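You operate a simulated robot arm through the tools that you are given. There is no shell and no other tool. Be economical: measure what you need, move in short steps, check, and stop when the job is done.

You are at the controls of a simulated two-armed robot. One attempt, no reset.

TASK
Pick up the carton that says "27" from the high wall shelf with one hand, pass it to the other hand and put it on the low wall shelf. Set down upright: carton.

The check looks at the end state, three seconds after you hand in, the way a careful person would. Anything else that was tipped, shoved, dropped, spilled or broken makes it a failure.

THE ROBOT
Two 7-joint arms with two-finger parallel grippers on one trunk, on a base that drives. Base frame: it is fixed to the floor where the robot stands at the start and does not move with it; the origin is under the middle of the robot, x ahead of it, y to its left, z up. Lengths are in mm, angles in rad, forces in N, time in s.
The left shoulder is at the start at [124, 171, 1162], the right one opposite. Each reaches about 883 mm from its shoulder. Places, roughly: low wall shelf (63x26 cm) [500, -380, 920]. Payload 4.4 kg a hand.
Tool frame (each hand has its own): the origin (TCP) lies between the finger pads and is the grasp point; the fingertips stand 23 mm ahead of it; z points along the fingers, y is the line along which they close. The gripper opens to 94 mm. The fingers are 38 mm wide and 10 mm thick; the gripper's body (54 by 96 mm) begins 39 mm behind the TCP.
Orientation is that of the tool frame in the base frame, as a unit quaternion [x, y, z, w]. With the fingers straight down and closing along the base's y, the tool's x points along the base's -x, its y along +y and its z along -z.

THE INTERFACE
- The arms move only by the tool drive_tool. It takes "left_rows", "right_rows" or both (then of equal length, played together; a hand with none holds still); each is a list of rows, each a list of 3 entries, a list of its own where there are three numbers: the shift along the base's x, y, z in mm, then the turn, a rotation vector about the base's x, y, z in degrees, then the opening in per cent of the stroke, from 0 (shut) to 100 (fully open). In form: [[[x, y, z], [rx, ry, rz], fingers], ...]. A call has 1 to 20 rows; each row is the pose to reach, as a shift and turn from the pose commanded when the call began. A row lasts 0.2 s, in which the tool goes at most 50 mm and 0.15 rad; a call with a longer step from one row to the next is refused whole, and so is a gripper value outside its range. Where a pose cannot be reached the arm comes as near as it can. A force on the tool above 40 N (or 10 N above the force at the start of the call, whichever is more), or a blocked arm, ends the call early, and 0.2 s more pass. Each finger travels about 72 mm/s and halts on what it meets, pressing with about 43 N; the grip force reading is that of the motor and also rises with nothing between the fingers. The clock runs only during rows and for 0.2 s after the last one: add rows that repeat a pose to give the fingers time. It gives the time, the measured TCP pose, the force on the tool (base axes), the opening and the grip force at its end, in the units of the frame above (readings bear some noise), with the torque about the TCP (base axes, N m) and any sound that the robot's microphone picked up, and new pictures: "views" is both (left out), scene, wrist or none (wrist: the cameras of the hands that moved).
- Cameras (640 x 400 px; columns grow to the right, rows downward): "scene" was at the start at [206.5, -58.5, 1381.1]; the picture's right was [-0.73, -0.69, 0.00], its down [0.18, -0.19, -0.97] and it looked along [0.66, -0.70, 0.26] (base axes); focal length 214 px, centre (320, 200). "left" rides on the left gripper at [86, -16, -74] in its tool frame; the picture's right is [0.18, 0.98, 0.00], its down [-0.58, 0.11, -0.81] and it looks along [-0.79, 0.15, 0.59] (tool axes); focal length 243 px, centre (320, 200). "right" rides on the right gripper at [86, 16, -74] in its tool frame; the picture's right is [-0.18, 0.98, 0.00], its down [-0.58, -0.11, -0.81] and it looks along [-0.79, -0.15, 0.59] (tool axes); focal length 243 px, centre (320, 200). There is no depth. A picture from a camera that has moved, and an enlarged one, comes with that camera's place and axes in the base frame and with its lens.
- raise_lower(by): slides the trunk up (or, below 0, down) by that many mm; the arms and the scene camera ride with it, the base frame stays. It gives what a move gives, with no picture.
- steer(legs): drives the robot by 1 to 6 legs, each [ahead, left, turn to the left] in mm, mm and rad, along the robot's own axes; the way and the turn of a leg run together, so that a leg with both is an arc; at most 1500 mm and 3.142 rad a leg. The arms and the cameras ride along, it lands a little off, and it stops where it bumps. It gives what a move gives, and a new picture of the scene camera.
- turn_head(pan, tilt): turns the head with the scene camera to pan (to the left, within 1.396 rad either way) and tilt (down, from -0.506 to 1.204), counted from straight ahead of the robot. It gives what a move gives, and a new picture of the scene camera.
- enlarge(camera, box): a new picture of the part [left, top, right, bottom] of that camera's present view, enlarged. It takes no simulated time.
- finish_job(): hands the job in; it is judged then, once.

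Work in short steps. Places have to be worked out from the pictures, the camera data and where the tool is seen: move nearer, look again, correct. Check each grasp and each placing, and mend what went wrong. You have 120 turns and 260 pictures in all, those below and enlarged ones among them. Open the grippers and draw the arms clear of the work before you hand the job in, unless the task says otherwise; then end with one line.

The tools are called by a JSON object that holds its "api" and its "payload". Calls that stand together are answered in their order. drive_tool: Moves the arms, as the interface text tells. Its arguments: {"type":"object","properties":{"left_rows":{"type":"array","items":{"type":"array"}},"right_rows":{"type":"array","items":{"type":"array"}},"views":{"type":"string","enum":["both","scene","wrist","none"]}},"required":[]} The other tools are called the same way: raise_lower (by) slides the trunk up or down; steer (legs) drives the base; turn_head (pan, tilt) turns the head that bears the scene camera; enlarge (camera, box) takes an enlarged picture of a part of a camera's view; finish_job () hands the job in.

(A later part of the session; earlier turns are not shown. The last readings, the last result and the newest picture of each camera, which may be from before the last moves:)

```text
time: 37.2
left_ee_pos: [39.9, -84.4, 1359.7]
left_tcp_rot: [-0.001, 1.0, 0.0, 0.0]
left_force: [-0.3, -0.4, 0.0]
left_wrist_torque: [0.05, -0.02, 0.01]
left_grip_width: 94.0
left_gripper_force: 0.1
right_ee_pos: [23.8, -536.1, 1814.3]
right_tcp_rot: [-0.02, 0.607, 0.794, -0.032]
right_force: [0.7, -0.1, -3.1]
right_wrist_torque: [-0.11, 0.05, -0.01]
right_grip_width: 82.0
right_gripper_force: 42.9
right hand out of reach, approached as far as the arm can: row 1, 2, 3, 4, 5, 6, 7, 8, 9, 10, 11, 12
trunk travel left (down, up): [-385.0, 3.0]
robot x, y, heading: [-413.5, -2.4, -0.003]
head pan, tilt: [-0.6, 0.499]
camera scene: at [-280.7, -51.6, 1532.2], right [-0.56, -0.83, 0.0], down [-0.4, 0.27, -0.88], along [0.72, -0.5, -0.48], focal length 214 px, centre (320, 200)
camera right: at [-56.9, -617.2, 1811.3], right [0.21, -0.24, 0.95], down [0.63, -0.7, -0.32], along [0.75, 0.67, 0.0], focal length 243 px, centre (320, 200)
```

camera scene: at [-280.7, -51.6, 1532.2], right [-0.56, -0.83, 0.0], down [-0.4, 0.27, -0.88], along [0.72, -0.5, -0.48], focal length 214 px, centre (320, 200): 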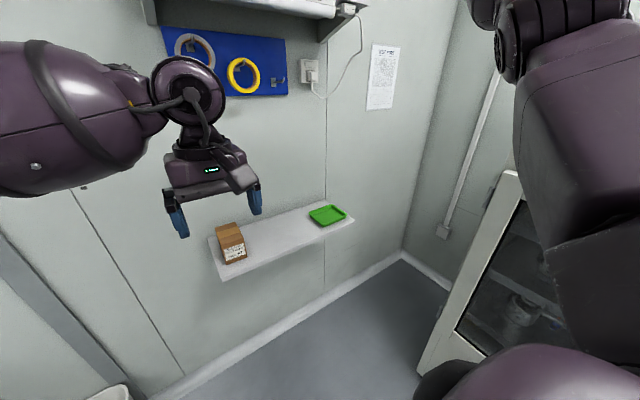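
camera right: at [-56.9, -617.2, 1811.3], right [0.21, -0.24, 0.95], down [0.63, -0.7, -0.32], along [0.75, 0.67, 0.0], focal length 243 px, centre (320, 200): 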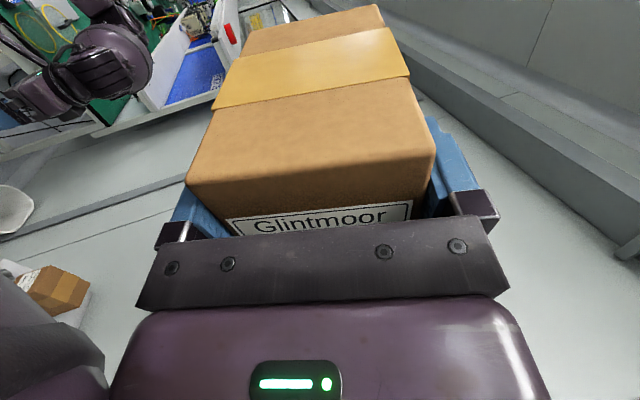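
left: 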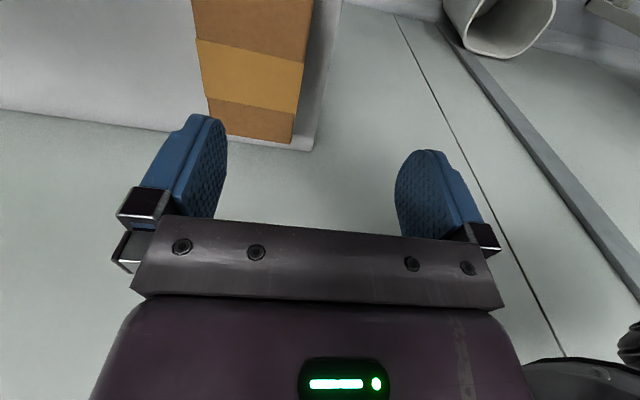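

Orientation is followed but the hand stays high. I tip the fingers downward toward the well-behaved starting pose while descending, to return to the normal elbow branch.

{"api": "drive_tool", "payload": {"right_rows": [[[0, 0, -10], [-8.2, 0, 0], 0], [[0, 0, -20], [-16.4, 0, 0], 0], [[0, 0, -40], [-24.6, 0, 0], 0], [[0, 0, -60], [-32.8, 0, 0], 0], [[0, 0, -80], [-41, 0, 0], 0], [[0, 0, -100], [-49.2, 0, 0], 0], [[0, 0, -120], [-57.4, 0, 0], 0], [[0, 0, -140], [-65.6, 0, 0], 0], [[0, 0, -160], [-73.8, 0, 0], 0], [[0, 0, -180], [-82, 0, 0], 0], [[0, 0, -200], [-90, 0, 0], 0], [[0, 0, -220], [-98, 0, 0], 0], [[0, 0, -240], [-104, 0, 0], 0], [[0, 0, -260], [-104, 0, 0], 0]]}}

```text
time: 40.2
left_ee_pos: [39.3, -85.9, 1359.4]
left_tcp_rot: [-0.001, 1.0, 0.001, 0.0]
left_force: [0.0, 0.5, -0.7]
left_wrist_torque: [0.02, -0.04, 0.01]
left_grip_width: 94.0
left_gripper_force: 0.1
right_ee_pos: [12.2, -534.7, 1544.4]
right_tcp_rot: [0.016, 0.999, 0.011, -0.033]
right_force: [-0.6, -1.4, -3.3]
right_wrist_torque: [0.02, 0.08, 0.01]
right_grip_width: 81.9
right_gripper_force: 43.2
right hand out of reach, approached as far as the arm can: row 1, 2, 3, 4, 5, 6, 7, 8, 9
trunk travel left (down, up): [-385.0, 3.0]
robot x, y, heading: [-409.2, -1.7, 0.003]
head pan, tilt: [-0.6, 0.499]
camera scene: at [-281.5, -53.7, 1532.2], right [-0.56, -0.83, 0.0], down [-0.39, 0.27, -0.88], along [0.72, -0.5, -0.48], focal length 214 px, centre (320, 200)
camera right: at [-68.9, -517.0, 1626.3], right [0.21, 0.98, 0.01], down [0.63, -0.14, 0.76], along [0.75, -0.16, -0.65], focal length 243 px, centre (320, 200)
```

scene: 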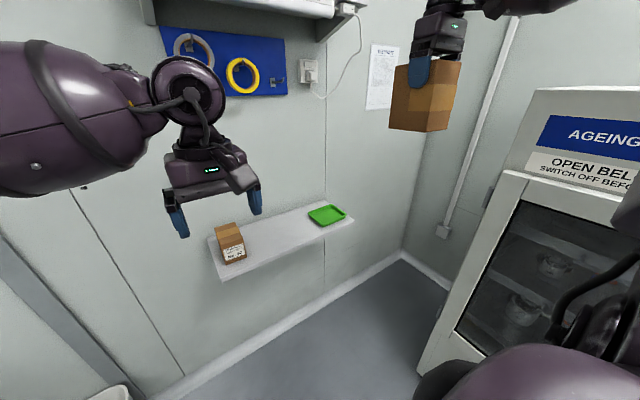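
right: 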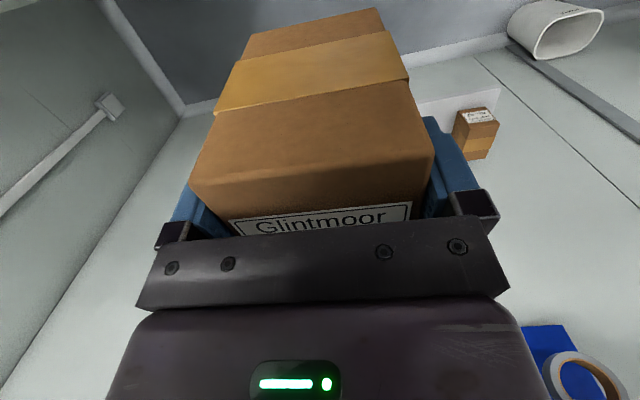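

Fingers now point straight down and the pose is fully reached. I descend toward the natural start-like height.

{"api": "drive_tool", "payload": {"right_rows": [[[0, 5, -25], [0, 0, 0], 0], [[0, 10, -50], [0, 0, 0], 0], [[0, 15, -75], [0, 0, 0], 0], [[0, 20, -100], [0, 0, 0], 0], [[0, 25, -125], [0, 0, 0], 0], [[0, 30, -150], [0, 0, 0], 0], [[0, 35, -175], [0, 0, 0], 0], [[0, 40, -200], [0, 0, 0], 0], [[0, 40, -200], [0, 0, 0], 0]], "views": "scene"}}

```text
time: 42.2
left_ee_pos: [39.1, -82.7, 1359.8]
left_tcp_rot: [-0.001, 1.0, 0.0, 0.0]
left_force: [-0.2, 0.5, -0.2]
left_wrist_torque: [0.02, -0.01, -0.01]
left_grip_width: 93.7
left_gripper_force: 0.0
right_ee_pos: [13.9, -490.9, 1343.6]
right_tcp_rot: [0.014, 0.999, 0.01, -0.035]
right_force: [0.4, 0.0, -3.0]
right_wrist_torque: [-0.01, 0.06, -0.02]
right_grip_width: 81.8
right_gripper_force: 42.9
trunk travel left (down, up): [-385.0, 3.0]
robot x, y, heading: [-413.9, 0.9, -0.001]
head pan, tilt: [-0.6, 0.499]
camera scene: at [-280.9, -51.2, 1532.3], right [-0.56, -0.83, 0.0], down [-0.4, 0.27, -0.88], along [0.72, -0.5, -0.48], focal length 214 px, centre (320, 200)
```

scene: 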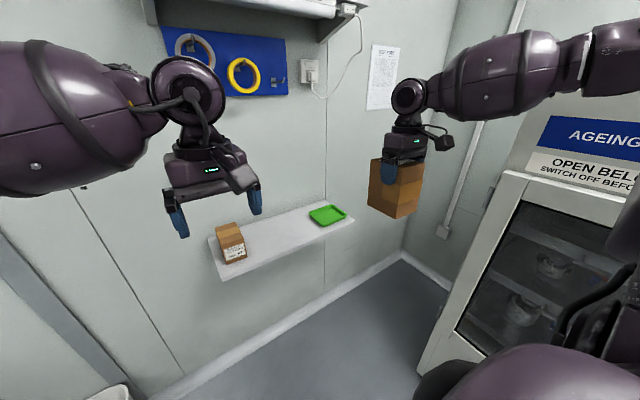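

Good, natural branch again. Now I swing the fingers to the left (about +x by 90°).

{"api": "drive_tool", "payload": {"right_rows": [[[5, 5, 5], [8.2, 0, 0], 0], [[10, 10, 10], [16.4, 0, 0], 0], [[15, 15, 15], [24.6, 0, 0], 0], [[20, 20, 20], [32.8, 0, 0], 0], [[25, 25, 25], [41, 0, 0], 0], [[30, 30, 30], [49.2, 0, 0], 0], [[35, 35, 35], [57.4, 0, 0], 0], [[40, 40, 40], [65.6, 0, 0], 0], [[45, 45, 45], [73.8, 0, 0], 0], [[50, 50, 50], [82, 0, 0], 0], [[55, 55, 55], [90, 0, 0], 0], [[55, 55, 55], [90, 0, 0], 0]]}}

```text
time: 44.8
left_ee_pos: [40.5, -82.1, 1359.7]
left_tcp_rot: [0.0, 1.0, 0.0, 0.0]
left_force: [-0.9, -0.7, -0.3]
left_wrist_torque: [0.03, 0.02, 0.01]
left_grip_width: 93.6
left_gripper_force: 0.1
right_ee_pos: [37.7, -457.1, 1377.6]
right_tcp_rot: [-0.001, 0.895, 0.444, -0.037]
right_force: [-0.3, 0.2, -3.5]
right_wrist_torque: [-0.09, 0.05, 0.0]
right_grip_width: 82.0
right_gripper_force: 43.3
right hand out of reach, approached as far as the arm can: row 7, 8, 9, 10, 11, 12
trunk travel left (down, up): [-385.0, 3.0]
robot x, y, heading: [-411.4, 0.7, 0.004]
head pan, tilt: [-0.6, 0.499]
camera scene: at [-280.4, -51.2, 1532.2], right [-0.56, -0.83, 0.0], down [-0.4, 0.27, -0.88], along [0.72, -0.5, -0.48], focal length 214 px, centre (320, 200)
camera right: at [-42.4, -509.2, 1442.0], right [0.21, 0.6, 0.77], down [0.63, -0.69, 0.36], along [0.75, 0.41, -0.53], focal length 243 px, centre (320, 200)
```

scene: 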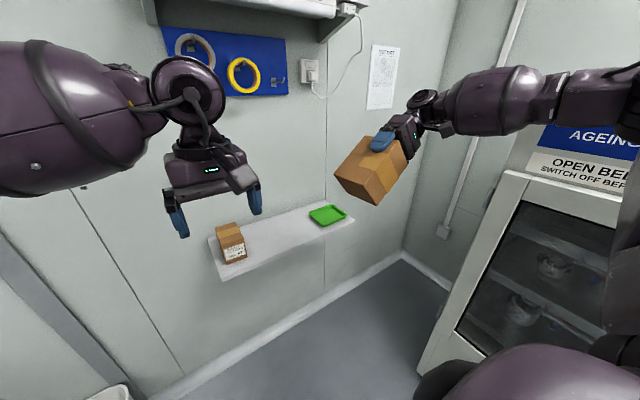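
right: 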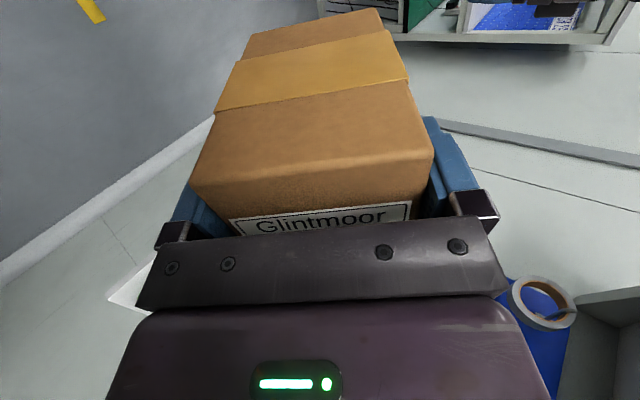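

The wrist is limited here, but the carton needn't be upright for the handover: with right fingers down, the carton's top faces the robot, so the left hand (fingers forward, closing along y) can grip its lower half, then turn fingers-down, which sets it upright. I bring the right hand back to fingers-down, nearer the middle.

{"api": "drive_tool", "payload": {"right_rows": [[[3, 20, 6], [-7.6, -0.6, 0], 0], [[6, 42, 12], [-15.1, -1.3, 0], 0], [[9, 64, 18], [-22.6, -1.9, 0], 0], [[12, 87, 24], [-30.2, -2.5, 0], 0], [[15, 110, 30], [-37.7, -3.2, 0], 0], [[18, 133, 36], [-45.3, -3.8, 0], 0], [[22, 157, 42], [-52.8, -4.4, -0.1], 0], [[22, 157, 42], [-52.8, -4.4, -0.1], 0]], "views": "scene"}}

```text
time: 46.6
left_ee_pos: [37.9, -84.7, 1359.8]
left_tcp_rot: [-0.001, 1.0, 0.001, 0.001]
left_force: [-0.2, 0.8, 0.7]
left_wrist_torque: [-0.01, 0.0, -0.03]
left_grip_width: 93.9
left_gripper_force: 0.0
right_ee_pos: [60.6, -301.3, 1422.9]
right_tcp_rot: [0.0, 1.0, -0.002, -0.001]
right_force: [0.1, -0.4, -3.7]
right_wrist_torque: [0.07, 0.04, 0.0]
right_grip_width: 81.6
right_gripper_force: 43.2
trunk travel left (down, up): [-385.0, 3.0]
robot x, y, heading: [-414.3, -0.8, -0.0]
head pan, tilt: [-0.6, 0.499]
camera scene: at [-280.8, -53.1, 1532.1], right [-0.56, -0.83, 0.0], down [-0.4, 0.27, -0.88], along [0.72, -0.5, -0.48], focal length 214 px, centre (320, 200)
```

scene: 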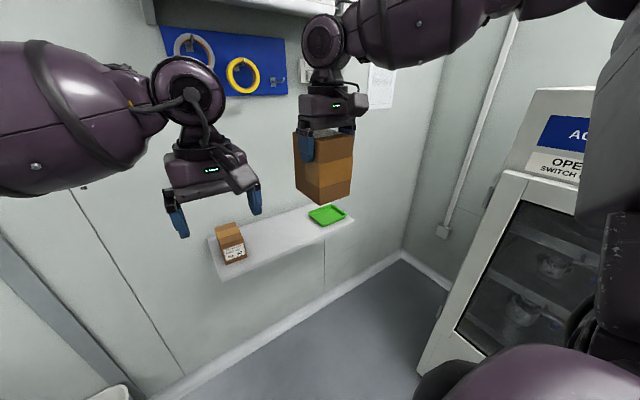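

Works well: carton now hangs at x≈24…117, y≈−342…−260, z≈1333…1453. I tip the left hand forward beside it, drawing back.

{"api": "drive_tool", "payload": {"left_rows": [[[-10, 0, 0], [0, -8.2, 0], 100], [[-20, 0, 0], [0, -16.4, 0], 100], [[-30, 0, 0], [0, -24.6, 0], 100], [[-40, 0, 0], [0, -32.8, 0], 100], [[-50, 0, 0], [0, -41, 0], 100], [[-60, 0, 0], [0, -49.2, 0], 100], [[-70, 0, 0], [0, -57.4, 0], 100], [[-80, 0, 0], [0, -65.6, 0], 100], [[-90, 0, 0], [0, -73.8, 0], 100], [[-95, 0, 0], [0, -82, 0], 100], [[-100, 0, 0], [0, -90, 0], 100], [[-100, 0, 0], [0, -90, 0], 100]]}}

```text
time: 49.2
left_ee_pos: [-59.1, -82.7, 1359.1]
left_tcp_rot: [-0.001, 0.707, -0.001, 0.707]
left_force: [0.5, -0.4, 0.3]
left_wrist_torque: [-0.01, -0.01, -0.01]
left_grip_width: 94.0
left_gripper_force: 0.0
right_ee_pos: [61.2, -299.0, 1423.3]
right_tcp_rot: [-0.001, 1.0, -0.004, -0.001]
right_force: [-0.9, 0.4, -3.8]
right_wrist_torque: [-0.02, 0.07, -0.05]
right_grip_width: 81.8
right_gripper_force: 43.0
trunk travel left (down, up): [-385.0, 3.0]
robot x, y, heading: [-413.3, -1.5, -0.0]
head pan, tilt: [-0.6, 0.499]
camera scene: at [-279.1, -49.9, 1532.1], right [-0.56, -0.83, 0.0], down [-0.4, 0.27, -0.88], along [0.72, -0.5, -0.48], focal length 214 px, centre (320, 200)
camera left: at [-134.2, -99.5, 1274.8], right [0.0, 0.98, -0.19], down [-0.81, 0.11, 0.58], along [0.59, 0.15, 0.79], focal length 243 px, centre (320, 200)
```

scene: 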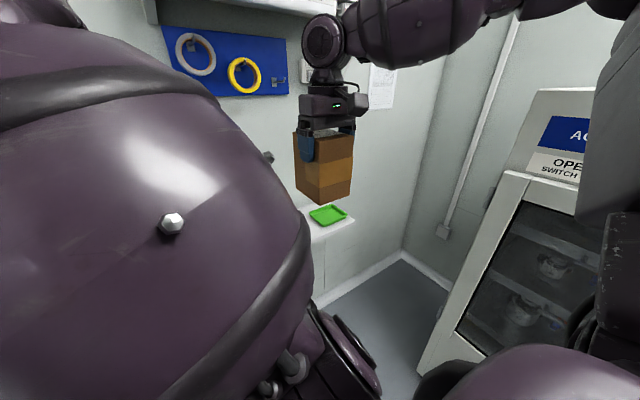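
left: 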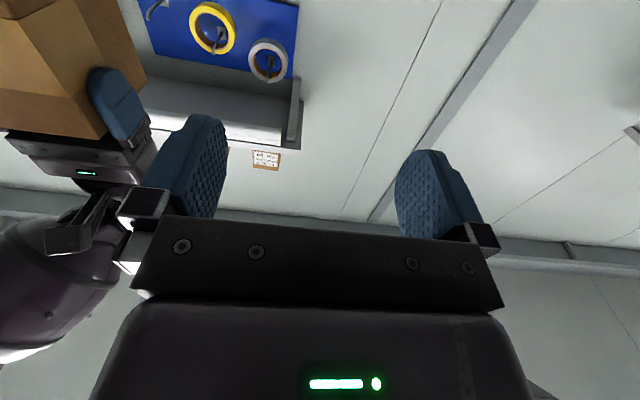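

Left pose reached exactly. I bring both hands to y≈−153, keeping an x gap between the left fingertips and the carton.

{"api": "drive_tool", "payload": {"left_rows": [[[0, -14, 0], [0, 0, 0], 100], [[0, -28, 0], [0, 0, 0], 100], [[0, -42, 0], [0, 0, 0], 100], [[0, -56, 0], [0, 0, 0], 100], [[0, -70, 0], [0, 0, 0], 100], [[0, -70, 0], [0, 0, 0], 100], [[0, -70, 0], [0, 0, 0], 100]], "right_rows": [[[10, 25, 0], [0, 0, 0], 0], [[20, 50, 0], [0, 0, 0], 0], [[30, 75, 0], [0, 0, 0], 0], [[30, 100, 0], [0, 0, 0], 0], [[30, 125, 0], [0, 0, 0], 0], [[30, 147, 0], [0, 0, 0], 0], [[30, 147, 0], [0, 0, 0], 0]]}}

```text
time: 51.0
left_ee_pos: [-33.2, -135.5, 1390.7]
left_tcp_rot: [-0.049, 0.7, -0.001, 0.713]
left_force: [-0.8, 0.4, 1.0]
left_wrist_torque: [-0.01, -0.02, 0.01]
left_grip_width: 93.9
left_gripper_force: 0.0
right_ee_pos: [72.5, -190.3, 1423.9]
right_tcp_rot: [-0.001, 1.0, -0.003, -0.001]
right_force: [-0.2, -0.1, -3.2]
right_wrist_torque: [0.0, 0.05, 0.0]
right_grip_width: 81.7
right_gripper_force: 42.8
right hand out of reach, approached as far as the arm can: row 4, 5, 6, 7
trunk travel left (down, up): [-385.0, 3.0]
robot x, y, heading: [-413.8, -0.2, -0.001]
head pan, tilt: [-0.6, 0.499]
stopped in row 7 (left hand): the arm was blocked; the commanded pose is now the measured one
camera scene: at [-280.4, -50.6, 1532.2], right [-0.56, -0.83, 0.0], down [-0.4, 0.27, -0.88], along [0.72, -0.5, -0.48], focal length 214 px, centre (320, 200)
camera right: at [-14.4, -174.2, 1497.3], right [0.18, 0.98, 0.0], down [0.58, -0.1, 0.81], along [0.79, -0.15, -0.59], focal length 243 px, centre (320, 200)
camera left: at [-104.6, -162.9, 1306.6], right [-0.06, 0.96, -0.25], down [-0.82, 0.09, 0.56], along [0.56, 0.24, 0.79], focal length 243 px, centre (320, 200)
```

scene: 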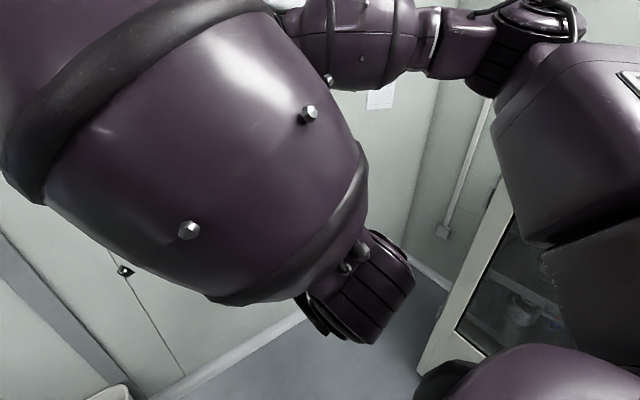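
right: 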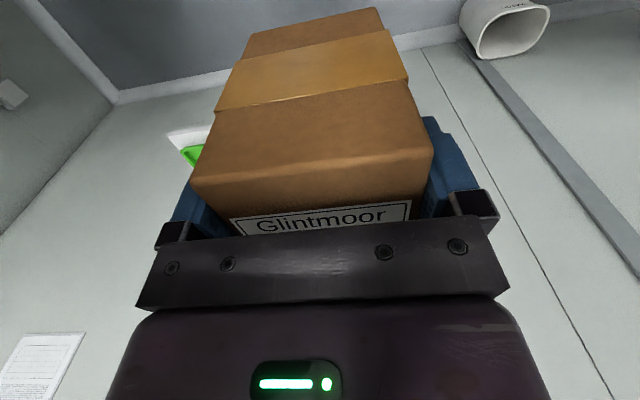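
left: 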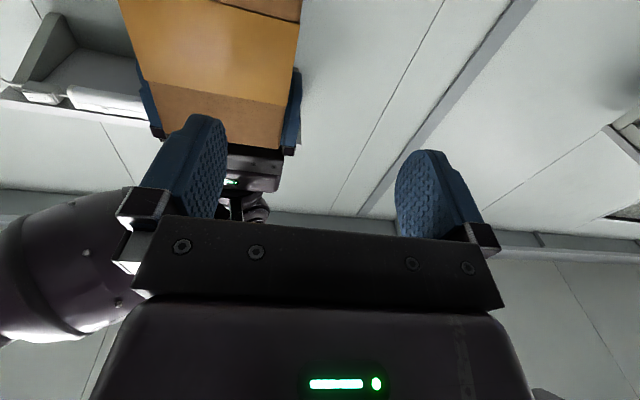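

The left arm got blocked crossing the chest. A diagonal meeting is more natural: left pointing 45° forward-right from near its shoulder line, the right yawed −45° to present the carton's top to it. First the left withdraws and turns.

{"api": "drive_tool", "payload": {"left_rows": [[[-4, 25, -10], [0.5, 0, 0], 100], [[-10, 50, -20], [1, 0, 0], 100], [[-12, 60, -34], [1.3, 0, -7], 100], [[-12, 60, -34], [1.8, 0, -14], 100], [[-12, 60, -34], [2.3, 0, -21], 100], [[-12, 60, -34], [2.9, -0.3, -28], 100], [[-12, 60, -34], [3.5, -0.5, -35], 100], [[-12, 60, -34], [4, -0.6, -42], 100], [[-12, 60, -34], [4.3, -0.6, -48.9], 100], [[-12, 60, -34], [4.3, -0.6, -48.9], 100]]}}

```text
time: 53.1
left_ee_pos: [-60.8, -87.0, 1346.0]
left_tcp_rot: [0.139, 0.685, -0.314, 0.643]
left_force: [-0.9, -1.2, 0.5]
left_wrist_torque: [-0.05, 0.01, 0.05]
left_grip_width: 94.0
left_gripper_force: 0.1
left hand out of reach, approached as far as the arm can: row 8, 9, 10
right_ee_pos: [71.3, -191.5, 1422.5]
right_tcp_rot: [-0.003, 1.0, -0.002, 0.001]
right_force: [-0.7, -0.6, -3.6]
right_wrist_torque: [0.02, 0.04, 0.0]
right_grip_width: 82.1
right_gripper_force: 42.7
trunk travel left (down, up): [-385.0, 3.0]
robot x, y, heading: [-414.1, 1.0, 0.001]
head pan, tilt: [-0.6, 0.499]
stopped in row 10 (left hand): the arm was blocked; the commanded pose is now the measured one
camera scene: at [-285.4, -55.9, 1527.9], right [-0.61, -0.79, 0.0], down [-0.41, 0.32, -0.85], along [0.68, -0.52, -0.52], focal length 214 px, centre (320, 200)
camera left: at [-140.4, -72.3, 1265.3], right [0.56, 0.71, -0.42], down [-0.5, 0.7, 0.52], along [0.66, -0.08, 0.74], focal length 243 px, centre (320, 200)
```

scene: 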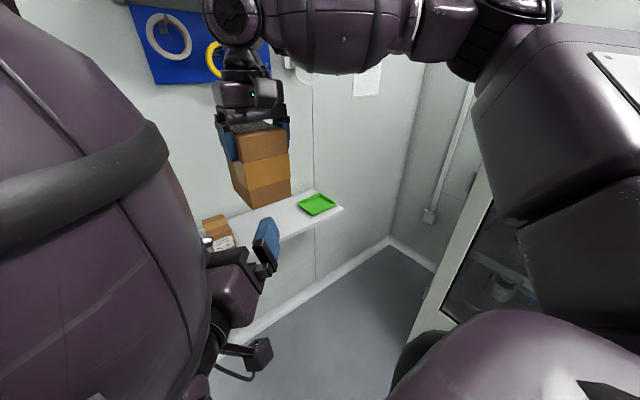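
left: 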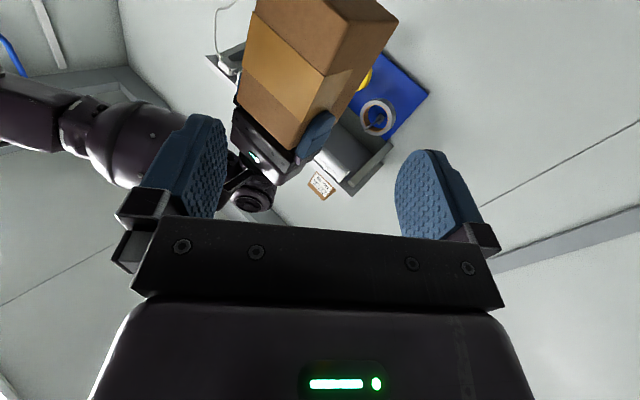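

The left forearm is nudging the head; handing over lower down will let the elbows drop. I move the left hand down and left, and lower the right too.

{"api": "drive_tool", "payload": {"left_rows": [[[5, 10, -15], [0, 0, 0], 100], [[10, 20, -30], [0, 0, 0], 100], [[15, 30, -50], [0, 0, 0], 100], [[20, 35, -75], [0, 0, 0], 100], [[20, 40, -100], [0, 0, 0], 100], [[20, 40, -125], [0, 0, 0], 100], [[20, 40, -150], [0, 0, 0], 100], [[20, 40, -150], [0, 0, 0], 100]], "right_rows": [[[8, 0, 0], [0, 0, 0], 0], [[15, 0, 0], [0, 0, 0], 0], [[25, 0, 0], [0, 0, 0], 0], [[35, 0, -20], [0, 0, 0], 0], [[45, 0, -45], [0, 0, 0], 0], [[45, 0, -70], [0, 0, 0], 0], [[45, 0, -100], [0, 0, 0], 0], [[45, 0, -100], [0, 0, 0], 0]]}}

```text
time: 53.8
left_ee_pos: [-32.0, -57.6, 1364.2]
left_tcp_rot: [0.067, 0.664, -0.346, 0.659]
left_force: [-1.1, 0.1, 0.2]
left_wrist_torque: [-0.01, -0.02, -0.03]
left_grip_width: 94.1
left_gripper_force: 0.2
right_ee_pos: [71.1, -190.1, 1423.0]
right_tcp_rot: [-0.001, 1.0, -0.002, 0.0]
right_force: [-0.6, 0.3, -3.0]
right_wrist_torque: [0.03, 0.07, 0.0]
right_grip_width: 81.6
right_gripper_force: 43.2
right hand out of reach, approached as far as the arm can: row 1, 2
trunk travel left (down, up): [-385.0, 3.0]
robot x, y, heading: [-409.1, 1.7, 0.009]
head pan, tilt: [-0.6, 0.499]
stopped in row 2 (left hand): the arm was blocked; the commanded pose is now the measured one
camera scene: at [-286.5, -55.7, 1526.8], right [-0.63, -0.78, 0.0], down [-0.41, 0.33, -0.85], along [0.66, -0.53, -0.53], focal length 214 px, centre (320, 200)
camera right: at [-14.8, -173.5, 1497.2], right [0.18, 0.98, 0.0], down [0.58, -0.1, 0.81], along [0.79, -0.15, -0.59], focal length 243 px, centre (320, 200)
camera left: at [-113.7, -62.0, 1282.6], right [0.51, 0.67, -0.53], down [-0.54, 0.74, 0.41], along [0.67, 0.08, 0.74], focal length 243 px, centre (320, 200)
```

scene: 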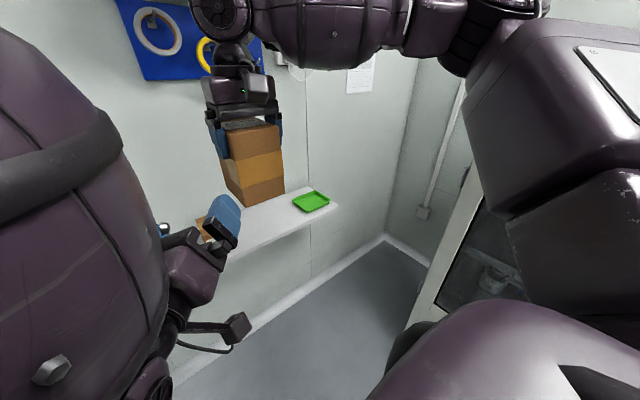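
right: 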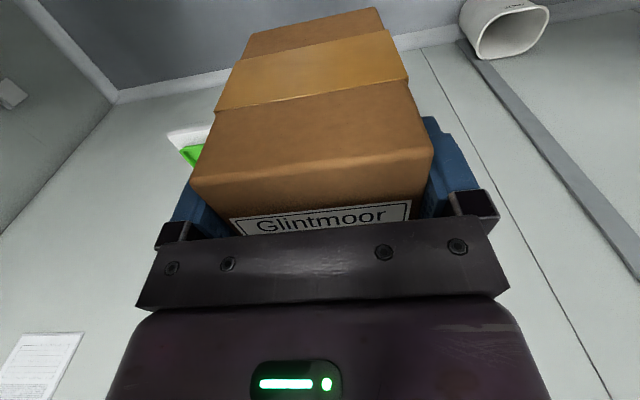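
left: 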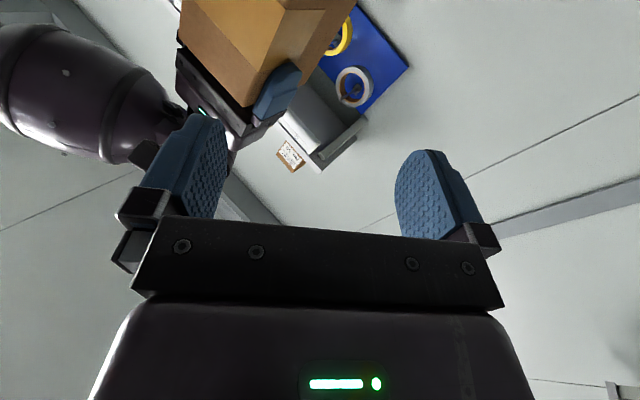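

The left forearm still presses on the head. I move the left hand forward and outward while tipping fingers back down, to release it.

{"api": "drive_tool", "payload": {"left_rows": [[[10, 15, 0], [0, 4, 4], 100], [[25, 35, 0], [0, 10, 8], 100], [[40, 55, 0], [0, 16, 12], 100], [[55, 75, 0], [0, 23, 16], 100], [[70, 95, 0], [0, 30, 18], 100], [[80, 110, -10], [0, 37, 18], 100], [[80, 120, -20], [0, 44, 18], 100], [[80, 120, -40], [0, 44, 18], 100]], "views": "scene"}}

```text
time: 55.5
left_ee_pos: [49.7, 62.6, 1320.5]
left_tcp_rot: [-0.167, 0.866, -0.239, 0.405]
left_force: [1.6, -0.1, 0.2]
left_wrist_torque: [0.01, 0.02, 0.01]
left_grip_width: 94.2
left_gripper_force: 0.1
left hand out of reach, approached as far as the arm can: row 2, 3
right_ee_pos: [74.6, -190.1, 1422.6]
right_tcp_rot: [-0.002, 1.0, -0.002, -0.001]
right_force: [0.6, 0.5, -3.2]
right_wrist_torque: [-0.02, 0.09, 0.0]
right_grip_width: 82.0
right_gripper_force: 42.9
trunk travel left (down, up): [-385.0, 3.0]
robot x, y, heading: [-414.3, -0.3, 0.003]
head pan, tilt: [-0.6, 0.499]
camera scene: at [-277.8, -50.4, 1532.0], right [-0.56, -0.83, 0.0], down [-0.4, 0.27, -0.88], along [0.72, -0.49, -0.48], focal length 214 px, centre (320, 200)
```

scene: 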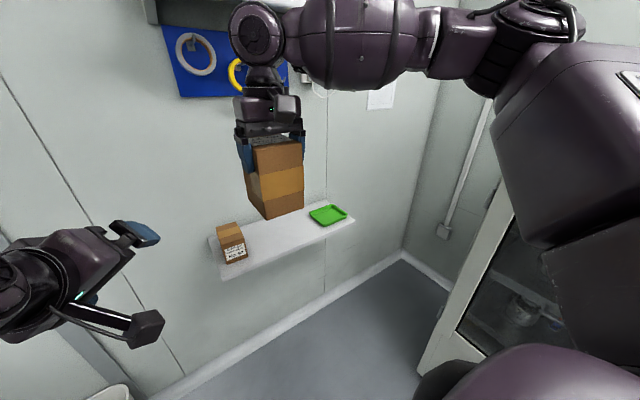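

Freed, and the left arm is now in a good elbow-out posture. I turn it to point 45° forward-right, horizontally, at a lower height.

{"api": "drive_tool", "payload": {"left_rows": [[[0, 0, -12], [2.1, -6.2, -4.5], 100], [[0, 0, -25], [4.2, -12.4, -9], 100], [[0, 0, -38], [6.4, -18.7, -13.5], 100], [[0, 0, -50], [8.5, -24.9, -18], 100], [[-5, 0, -63], [10.6, -31.1, -22.5], 100], [[-10, 0, -75], [12.7, -37.3, -27], 100], [[-15, 0, -88], [14.9, -43.6, -31.5], 100], [[-20, 0, -100], [17, -49.8, -36], 100], [[-20, 0, -100], [17, -49.8, -36], 100]]}}

```text
time: 57.8
left_ee_pos: [-57.0, -108.5, 1374.4]
left_tcp_rot: [0.336, 0.663, -0.454, 0.491]
left_force: [-0.4, 1.1, 1.4]
left_wrist_torque: [-0.02, 0.02, 0.0]
left_grip_width: 93.7
left_gripper_force: 0.0
left hand out of reach, approached as far as the arm can: row 2, 3, 4, 5, 6, 7, 8, 9
right_ee_pos: [72.3, -187.5, 1423.1]
right_tcp_rot: [-0.002, 1.0, -0.004, 0.0]
right_force: [0.0, 0.4, -2.4]
right_wrist_torque: [-0.03, 0.03, -0.03]
right_grip_width: 81.7
right_gripper_force: 42.6
trunk travel left (down, up): [-385.0, 3.0]
robot x, y, heading: [-412.1, 2.5, 0.0]
head pan, tilt: [-0.6, 0.499]
stopped in row 9 (left hand): the arm was blocked; the commanded pose is now the measured one
camera scene: at [-279.9, -47.4, 1532.4], right [-0.56, -0.83, 0.0], down [-0.4, 0.27, -0.88], along [0.73, -0.5, -0.48], focal length 214 px, centre (320, 200)
camera left: at [-122.8, -44.4, 1304.9], right [0.82, 0.36, -0.44], down [-0.01, 0.79, 0.61], along [0.57, -0.5, 0.65], focal length 243 px, centre (320, 200)
```

scene: 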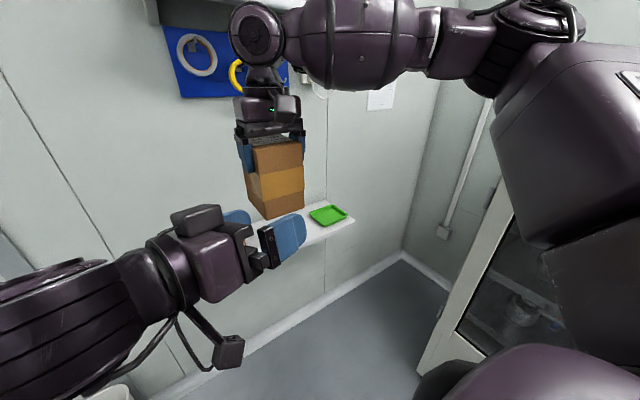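
left: 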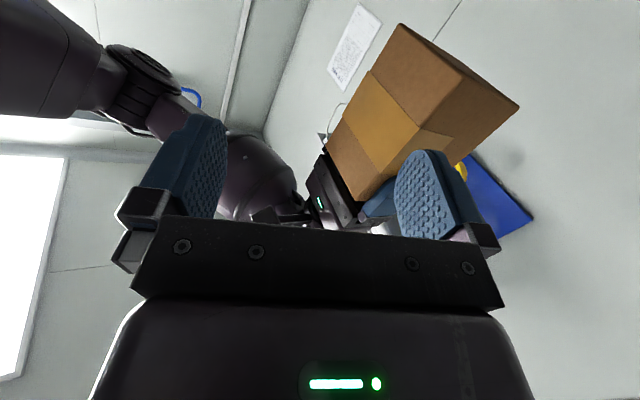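

The left hand now points mostly to the right (yaw ≈−70°), an easy pose for it. So I yaw the right hand −70° (fingers still down) so the carton's top faces it, shifting a bit outward for clearance.

{"api": "drive_tool", "payload": {"right_rows": [[[10, -10, 0], [0, 0, -8], 0], [[20, -20, 0], [0, 0, -16], 0], [[30, -30, 0], [0, 0, -24], 0], [[40, -40, 0], [0, 0, -32], 0], [[40, -50, 0], [0, 0, -40], 0], [[40, -60, 0], [0, 0, -48], 0], [[40, -60, 0], [0, 0, -56], 0], [[40, -60, 0], [0, 0, -64], 0], [[40, -60, 0], [0, 0, -70], 0], [[40, -60, 0], [0, 0, -70], 0]], "views": "scene"}}

```text
time: 60.0
left_ee_pos: [-56.5, -109.5, 1374.4]
left_tcp_rot: [0.335, 0.665, -0.452, 0.491]
left_force: [-0.2, 0.0, 0.6]
left_wrist_torque: [-0.04, 0.01, 0.02]
left_grip_width: 93.8
left_gripper_force: 0.1
right_ee_pos: [112.0, -250.6, 1423.2]
right_tcp_rot: [0.574, 0.819, -0.001, -0.001]
right_force: [-0.4, 0.9, -3.1]
right_wrist_torque: [0.05, -0.02, 0.0]
right_grip_width: 81.5
right_gripper_force: 43.0
trunk travel left (down, up): [-385.0, 3.0]
robot x, y, heading: [-413.8, -2.6, 0.005]
head pan, tilt: [-0.6, 0.499]
camera scene: at [-280.0, -50.7, 1532.2], right [-0.56, -0.83, 0.0], down [-0.4, 0.27, -0.88], along [0.73, -0.49, -0.48], focal length 214 px, centre (320, 200)
```

scene: 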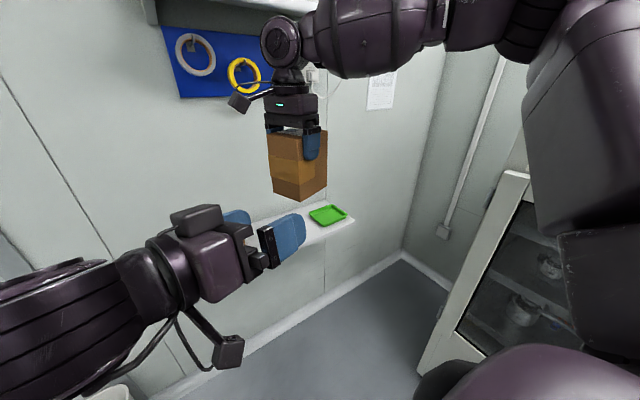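

Right yaw −70° is fully reached. I level the left hand to match and move it to a stand-off point in line with the lower half of the carton's top face.

{"api": "drive_tool", "payload": {"left_rows": [[[20, 0, 0], [0, -3, 0], 100], [[40, 0, 0], [0, -6, 0], 100], [[60, 0, -3], [0, -9, 0], 100], [[80, -5, -6], [0, -12, -0.5], 100], [[100, -12, -10], [0, -15, -1], 100], [[115, -20, -14], [-0.3, -17.2, -1.5], 100], [[128, -30, -18], [-0.3, -17.2, -1.5], 100], [[128, -30, -18], [-0.3, -17.2, -1.5], 100]]}}

```text
time: 61.8
left_ee_pos: [70.8, -140.1, 1355.9]
left_tcp_rot: [0.407, 0.578, -0.406, 0.58]
left_force: [-0.2, 0.0, -1.6]
left_wrist_torque: [0.01, -0.03, -0.04]
left_grip_width: 93.9
left_gripper_force: 0.0
right_ee_pos: [110.7, -249.7, 1423.2]
right_tcp_rot: [0.573, 0.82, -0.002, -0.001]
right_force: [0.1, 0.1, -3.2]
right_wrist_torque: [0.03, 0.03, -0.02]
right_grip_width: 81.9
right_gripper_force: 43.7
trunk travel left (down, up): [-385.0, 3.0]
robot x, y, heading: [-411.5, 3.0, 0.003]
head pan, tilt: [-0.6, 0.499]
camera scene: at [-280.2, -50.2, 1532.3], right [-0.56, -0.83, 0.0], down [-0.4, 0.27, -0.88], along [0.73, -0.49, -0.48], focal length 214 px, centre (320, 200)
camera left: at [31.0, -75.8, 1270.0], right [0.93, 0.33, -0.18], down [-0.17, 0.8, 0.58], along [0.34, -0.51, 0.79], focal length 243 px, centre (320, 200)
```

scene: 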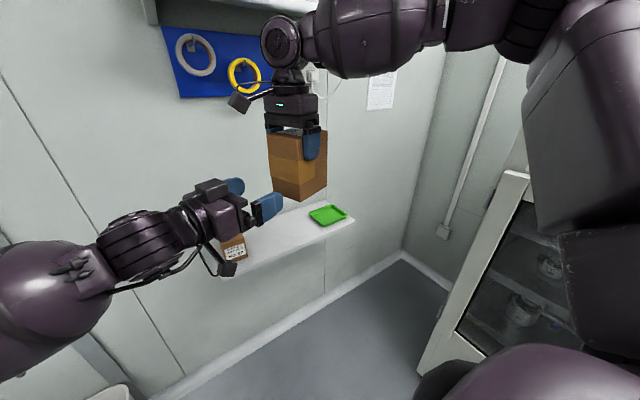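
left: 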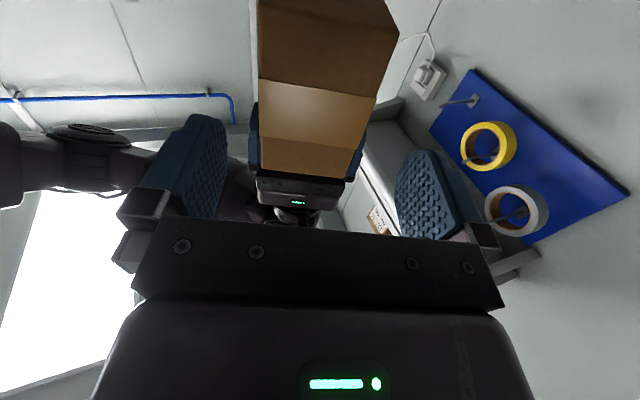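

Aligned: the carton is centred between the left fingers. I advance 60 mm along the finger direction and recheck.

{"api": "drive_tool", "payload": {"left_rows": [[[7, -19, 0], [0, 0, 0], 100], [[14, -38, 0], [0, 0, 0], 100], [[20.5, -56, 0], [0, 0, 0], 100], [[20.5, -56, 0], [0, 0, 0], 100]]}}

{"api": "enlarge", "payload": {"camera": "scene", "box": [180, 90, 372, 210]}}

```text
time: 62.8
left_ee_pos: [90.2, -194.8, 1353.9]
left_tcp_rot: [0.407, 0.578, -0.405, 0.58]
left_force: [-0.2, 0.5, 0.0]
left_wrist_torque: [0.0, -0.04, 0.0]
left_grip_width: 94.1
left_gripper_force: 0.1
right_ee_pos: [111.2, -249.7, 1422.8]
right_tcp_rot: [0.573, 0.82, -0.002, -0.002]
right_force: [0.1, -0.1, -4.3]
right_wrist_torque: [0.05, 0.03, 0.02]
right_grip_width: 81.7
right_gripper_force: 43.1
trunk travel left (down, up): [-385.0, 3.0]
robot x, y, heading: [-412.6, -3.1, 0.0]
head pan, tilt: [-0.6, 0.499]
camera scene: at [-280.2, -50.0, 1532.3], right [-0.56, -0.83, 0.0], down [-0.4, 0.27, -0.88], along [0.73, -0.49, -0.48], focal length 214 px, centre (320, 200)
camera left: at [50.7, -131.0, 1269.7], right [0.92, 0.33, -0.18], down [-0.17, 0.8, 0.58], along [0.34, -0.51, 0.79], focal length 243 px, centre (320, 200)
```

scene: 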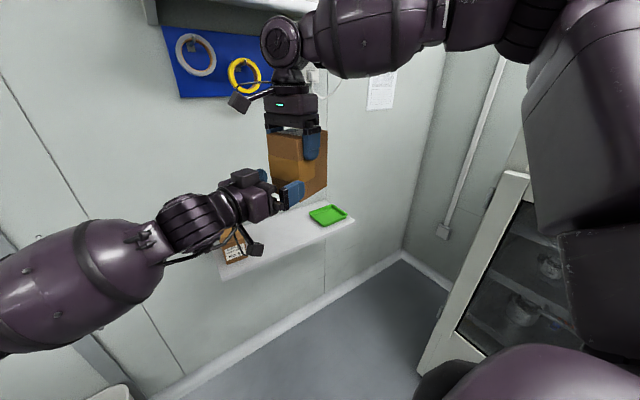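
left: 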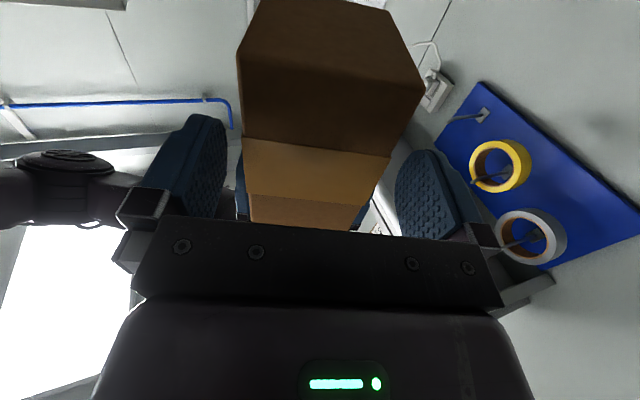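

```text
3.33 times, centred on (276, 150) of scene
camera zoom: at [-280.2, -50.0, 1532.3], right [-0.56, -0.83, 0.0], down [-0.4, 0.27, -0.88], along [0.73, -0.49, -0.48], focal length 715 px, centre (467, 367)
```

zoom: 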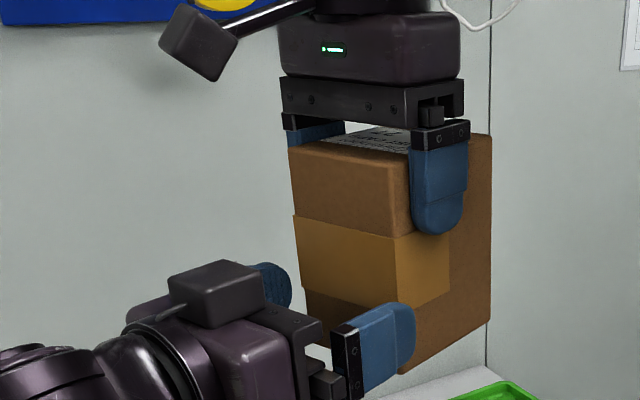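

Fingertips are at the carton's top face with ~3 mm lateral offset. I correct it and advance 50 mm over the sides.

{"api": "drive_tool", "payload": {"left_rows": [[[2.4, 0.9, 4], [0, 0, 0], 100], [[7, -11, 5], [0, 0, 0], 100], [[11, -23, 5], [0, 0, 0], 100], [[15.5, -35, 5], [0, 0, 0], 100], [[19.5, -46, 5], [0, 0, 0], 100], [[19.5, -46, 5], [0, 0, 0], 100]]}}

{"api": "enlarge", "payload": {"camera": "scene", "box": [180, 90, 372, 210]}}

```text
time: 64.2
left_ee_pos: [112.0, -242.5, 1360.9]
left_tcp_rot: [0.407, 0.578, -0.406, 0.579]
left_force: [-0.6, -0.2, 0.2]
left_wrist_torque: [0.03, 0.01, 0.01]
left_grip_width: 94.3
left_gripper_force: 0.0
right_ee_pos: [111.4, -250.4, 1423.2]
right_tcp_rot: [0.573, 0.82, -0.002, -0.001]
right_force: [-0.7, -0.8, -2.3]
right_wrist_torque: [0.05, 0.07, 0.03]
right_grip_width: 81.7
right_gripper_force: 43.1
trunk travel left (down, up): [-385.0, 3.0]
robot x, y, heading: [-412.5, 1.6, 0.006]
head pan, tilt: [-0.6, 0.499]
camera scene: at [-280.0, -50.1, 1532.2], right [-0.56, -0.83, 0.0], down [-0.4, 0.27, -0.88], along [0.73, -0.49, -0.48], focal length 214 px, centre (320, 200)
camera left: at [71.7, -178.1, 1275.6], right [0.93, 0.33, -0.18], down [-0.17, 0.8, 0.58], along [0.34, -0.51, 0.79], focal length 243 px, centre (320, 200)
```

scene: 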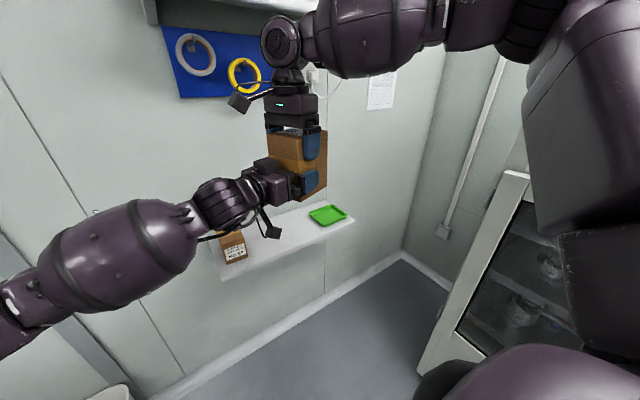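
left: 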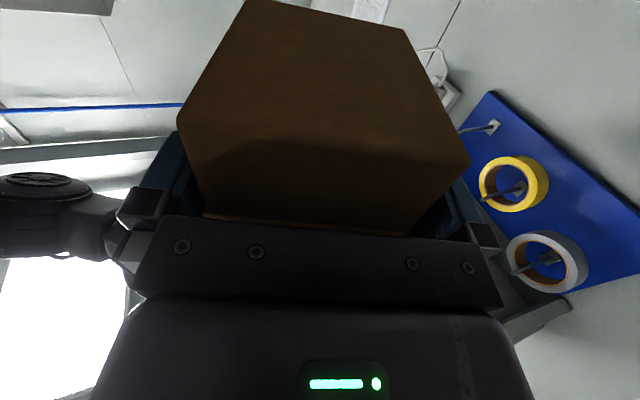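

```text
3.33 times, centred on (276, 150) of scene
camera zoom: at [-280.0, -50.1, 1532.2], right [-0.56, -0.83, 0.0], down [-0.4, 0.27, -0.88], along [0.73, -0.49, -0.48], focal length 715 px, centre (467, 367)
```

zoom: 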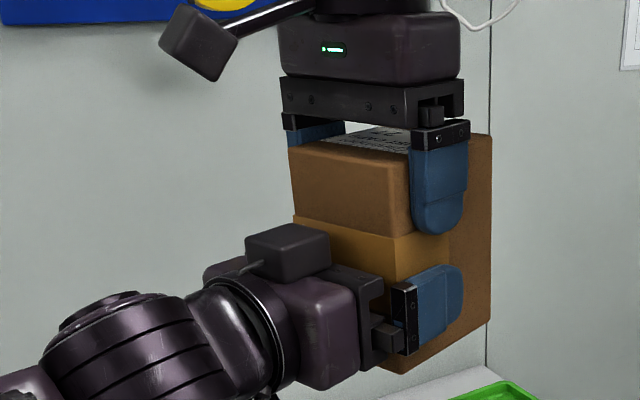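

Both hands straddle the carton as planned with a gap between their fingers. I close the left gripper while the right keeps holding.

{"api": "drive_tool", "payload": {"left_rows": [[[0, 0, 0], [0, 0, 0], 60], [[0, 0, 0], [0, 0, 0], 0], [[0, 0, 0], [0, 0, 0], 0], [[0, 0, 0], [0, 0, 0], 0]], "views": "wrist"}}

```text
time: 65.2
left_ee_pos: [110.2, -243.2, 1361.7]
left_tcp_rot: [0.409, 0.576, -0.407, 0.58]
left_force: [-27.0, -7.0, -0.4]
left_wrist_torque: [-0.1, -0.4, 0.7]
left_grip_width: 81.9
left_gripper_force: 43.2
right_ee_pos: [113.5, -250.0, 1422.6]
right_tcp_rot: [0.572, 0.82, 0.0, 0.0]
right_force: [26.0, 8.0, -1.9]
right_wrist_torque: [0.63, -1.24, -0.88]
right_grip_width: 81.8
right_gripper_force: 43.1
trunk travel left (down, up): [-385.0, 3.0]
robot x, y, heading: [-416.4, -2.2, 0.005]
head pan, tilt: [-0.6, 0.499]
camera left: at [70.1, -179.2, 1275.6], right [0.93, 0.33, -0.18], down [-0.17, 0.8, 0.58], along [0.33, -0.51, 0.79], focal length 243 px, centre (320, 200)
```

left: 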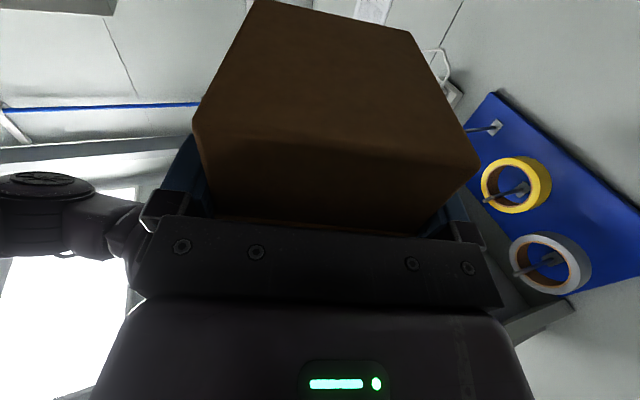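

The left hand holds (81.9 mm, 43 N), with some side force between hands. I open the right gripper and let it settle.

{"api": "drive_tool", "payload": {"right_rows": [[[0, 0, 0], [0, 0, 0], 100], [[0, 0, 0], [0, 0, 0], 100], [[0, 0, 0], [0, 0, 0], 100]], "views": "both"}}

{"api": "enlarge", "payload": {"camera": "scene", "box": [180, 90, 372, 210]}}

```text
time: 66.0
left_ee_pos: [114.0, -241.2, 1360.2]
left_tcp_rot: [0.405, 0.579, -0.404, 0.58]
left_force: [0.2, 0.5, 0.1]
left_wrist_torque: [0.07, 0.04, -0.02]
left_grip_width: 81.5
left_gripper_force: 42.9
right_ee_pos: [112.2, -250.0, 1422.4]
right_tcp_rot: [0.573, 0.82, -0.002, -0.002]
right_force: [-1.0, -0.8, -0.3]
right_wrist_torque: [-0.02, -0.01, -0.01]
right_grip_width: 93.8
right_gripper_force: 0.1
trunk travel left (down, up): [-385.0, 3.0]
robot x, y, heading: [-411.2, 1.4, 0.004]
head pan, tilt: [-0.6, 0.499]
camera scene: at [-279.9, -50.6, 1532.2], right [-0.56, -0.83, 0.0], down [-0.4, 0.27, -0.88], along [0.73, -0.49, -0.48], focal length 214 px, centre (320, 200)
camera right: at [97.9, -163.2, 1497.4], right [0.99, 0.17, -0.01], down [0.1, -0.58, 0.81], along [0.13, -0.8, -0.59], focal length 243 px, centre (320, 200)
```

scene: 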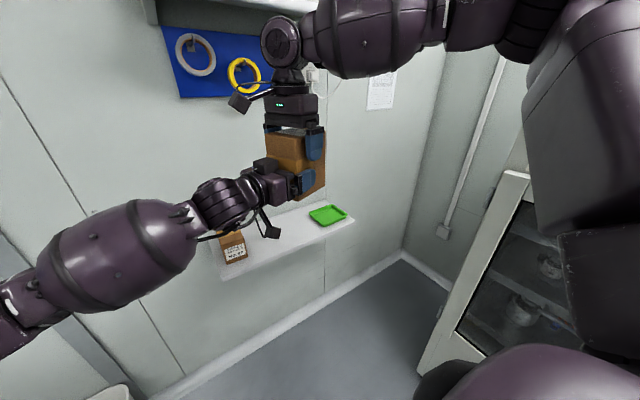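
right: 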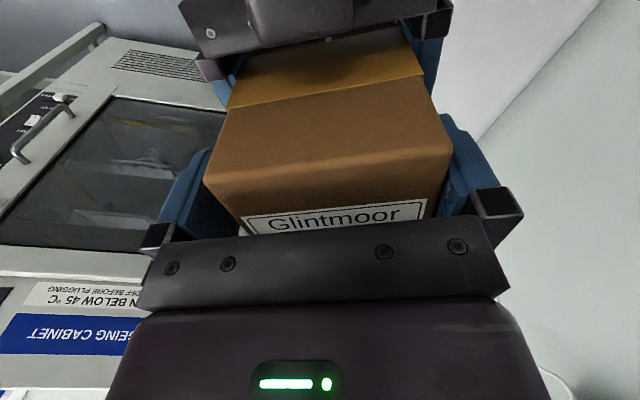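

```text
3.33 times, centred on (276, 150) of scene
camera zoom: at [-279.9, -50.6, 1532.2], right [-0.56, -0.83, 0.0], down [-0.4, 0.27, -0.88], along [0.73, -0.49, -0.48], focal length 715 px, centre (467, 367)
```

zoom: 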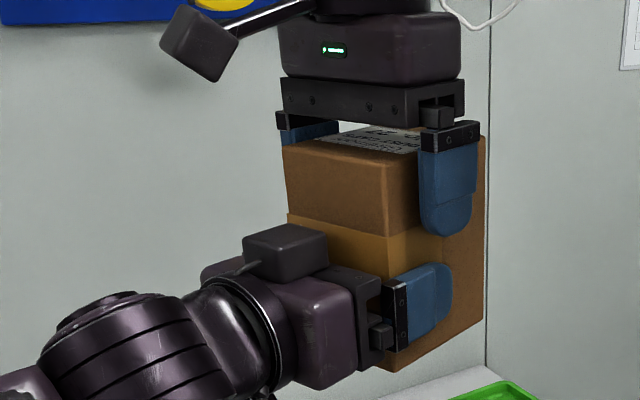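

Left holds alone. I raise the right hand straight up off the carton, then move it out to the right.

{"api": "drive_tool", "payload": {"right_rows": [[[0, 0, 15], [0, 0, 0], 100], [[0, 0, 35], [0, 0, 0], 100], [[0, 0, 60], [0, 0, 0], 100], [[0, 0, 85], [0, 0, 0], 100], [[0, 0, 110], [0, 0, 0], 100], [[0, -40, 120], [0, 0, 8], 100], [[0, -80, 120], [0, 0, 16], 100], [[0, -120, 110], [0, 0, 24], 100], [[0, -160, 90], [0, 0, 32], 100], [[0, -200, 70], [0, 0, 40], 100], [[0, -200, 70], [0, 0, 40], 100]], "views": "scene"}}

```text
time: 68.3
left_ee_pos: [113.3, -242.4, 1360.6]
left_tcp_rot: [0.407, 0.578, -0.405, 0.58]
left_force: [0.0, 0.7, -0.4]
left_wrist_torque: [0.09, 0.01, -0.01]
left_grip_width: 81.9
left_gripper_force: 43.0
right_ee_pos: [113.2, -450.1, 1494.8]
right_tcp_rot: [0.257, 0.966, -0.003, 0.001]
right_force: [0.1, 0.4, -0.8]
right_wrist_torque: [-0.02, -0.01, 0.02]
right_grip_width: 93.9
right_gripper_force: 0.0
right hand out of reach, approached as far as the arm can: row 5
trunk travel left (down, up): [-385.0, 3.0]
robot x, y, heading: [-411.1, 1.1, 0.0]
head pan, tilt: [-0.6, 0.499]
camera scene: at [-279.9, -49.4, 1532.3], right [-0.56, -0.83, 0.0], down [-0.4, 0.27, -0.88], along [0.73, -0.49, -0.48], focal length 214 px, centre (320, 200)
```

scene: 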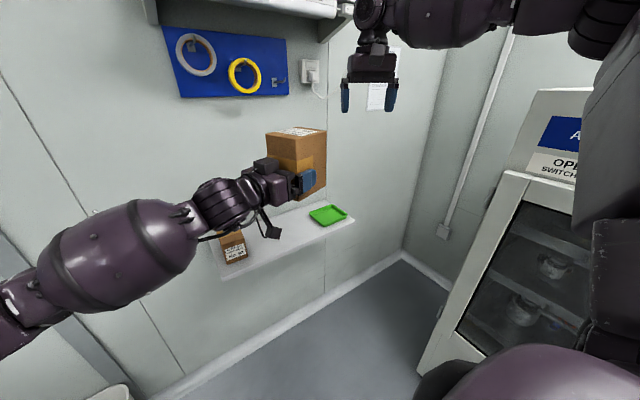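

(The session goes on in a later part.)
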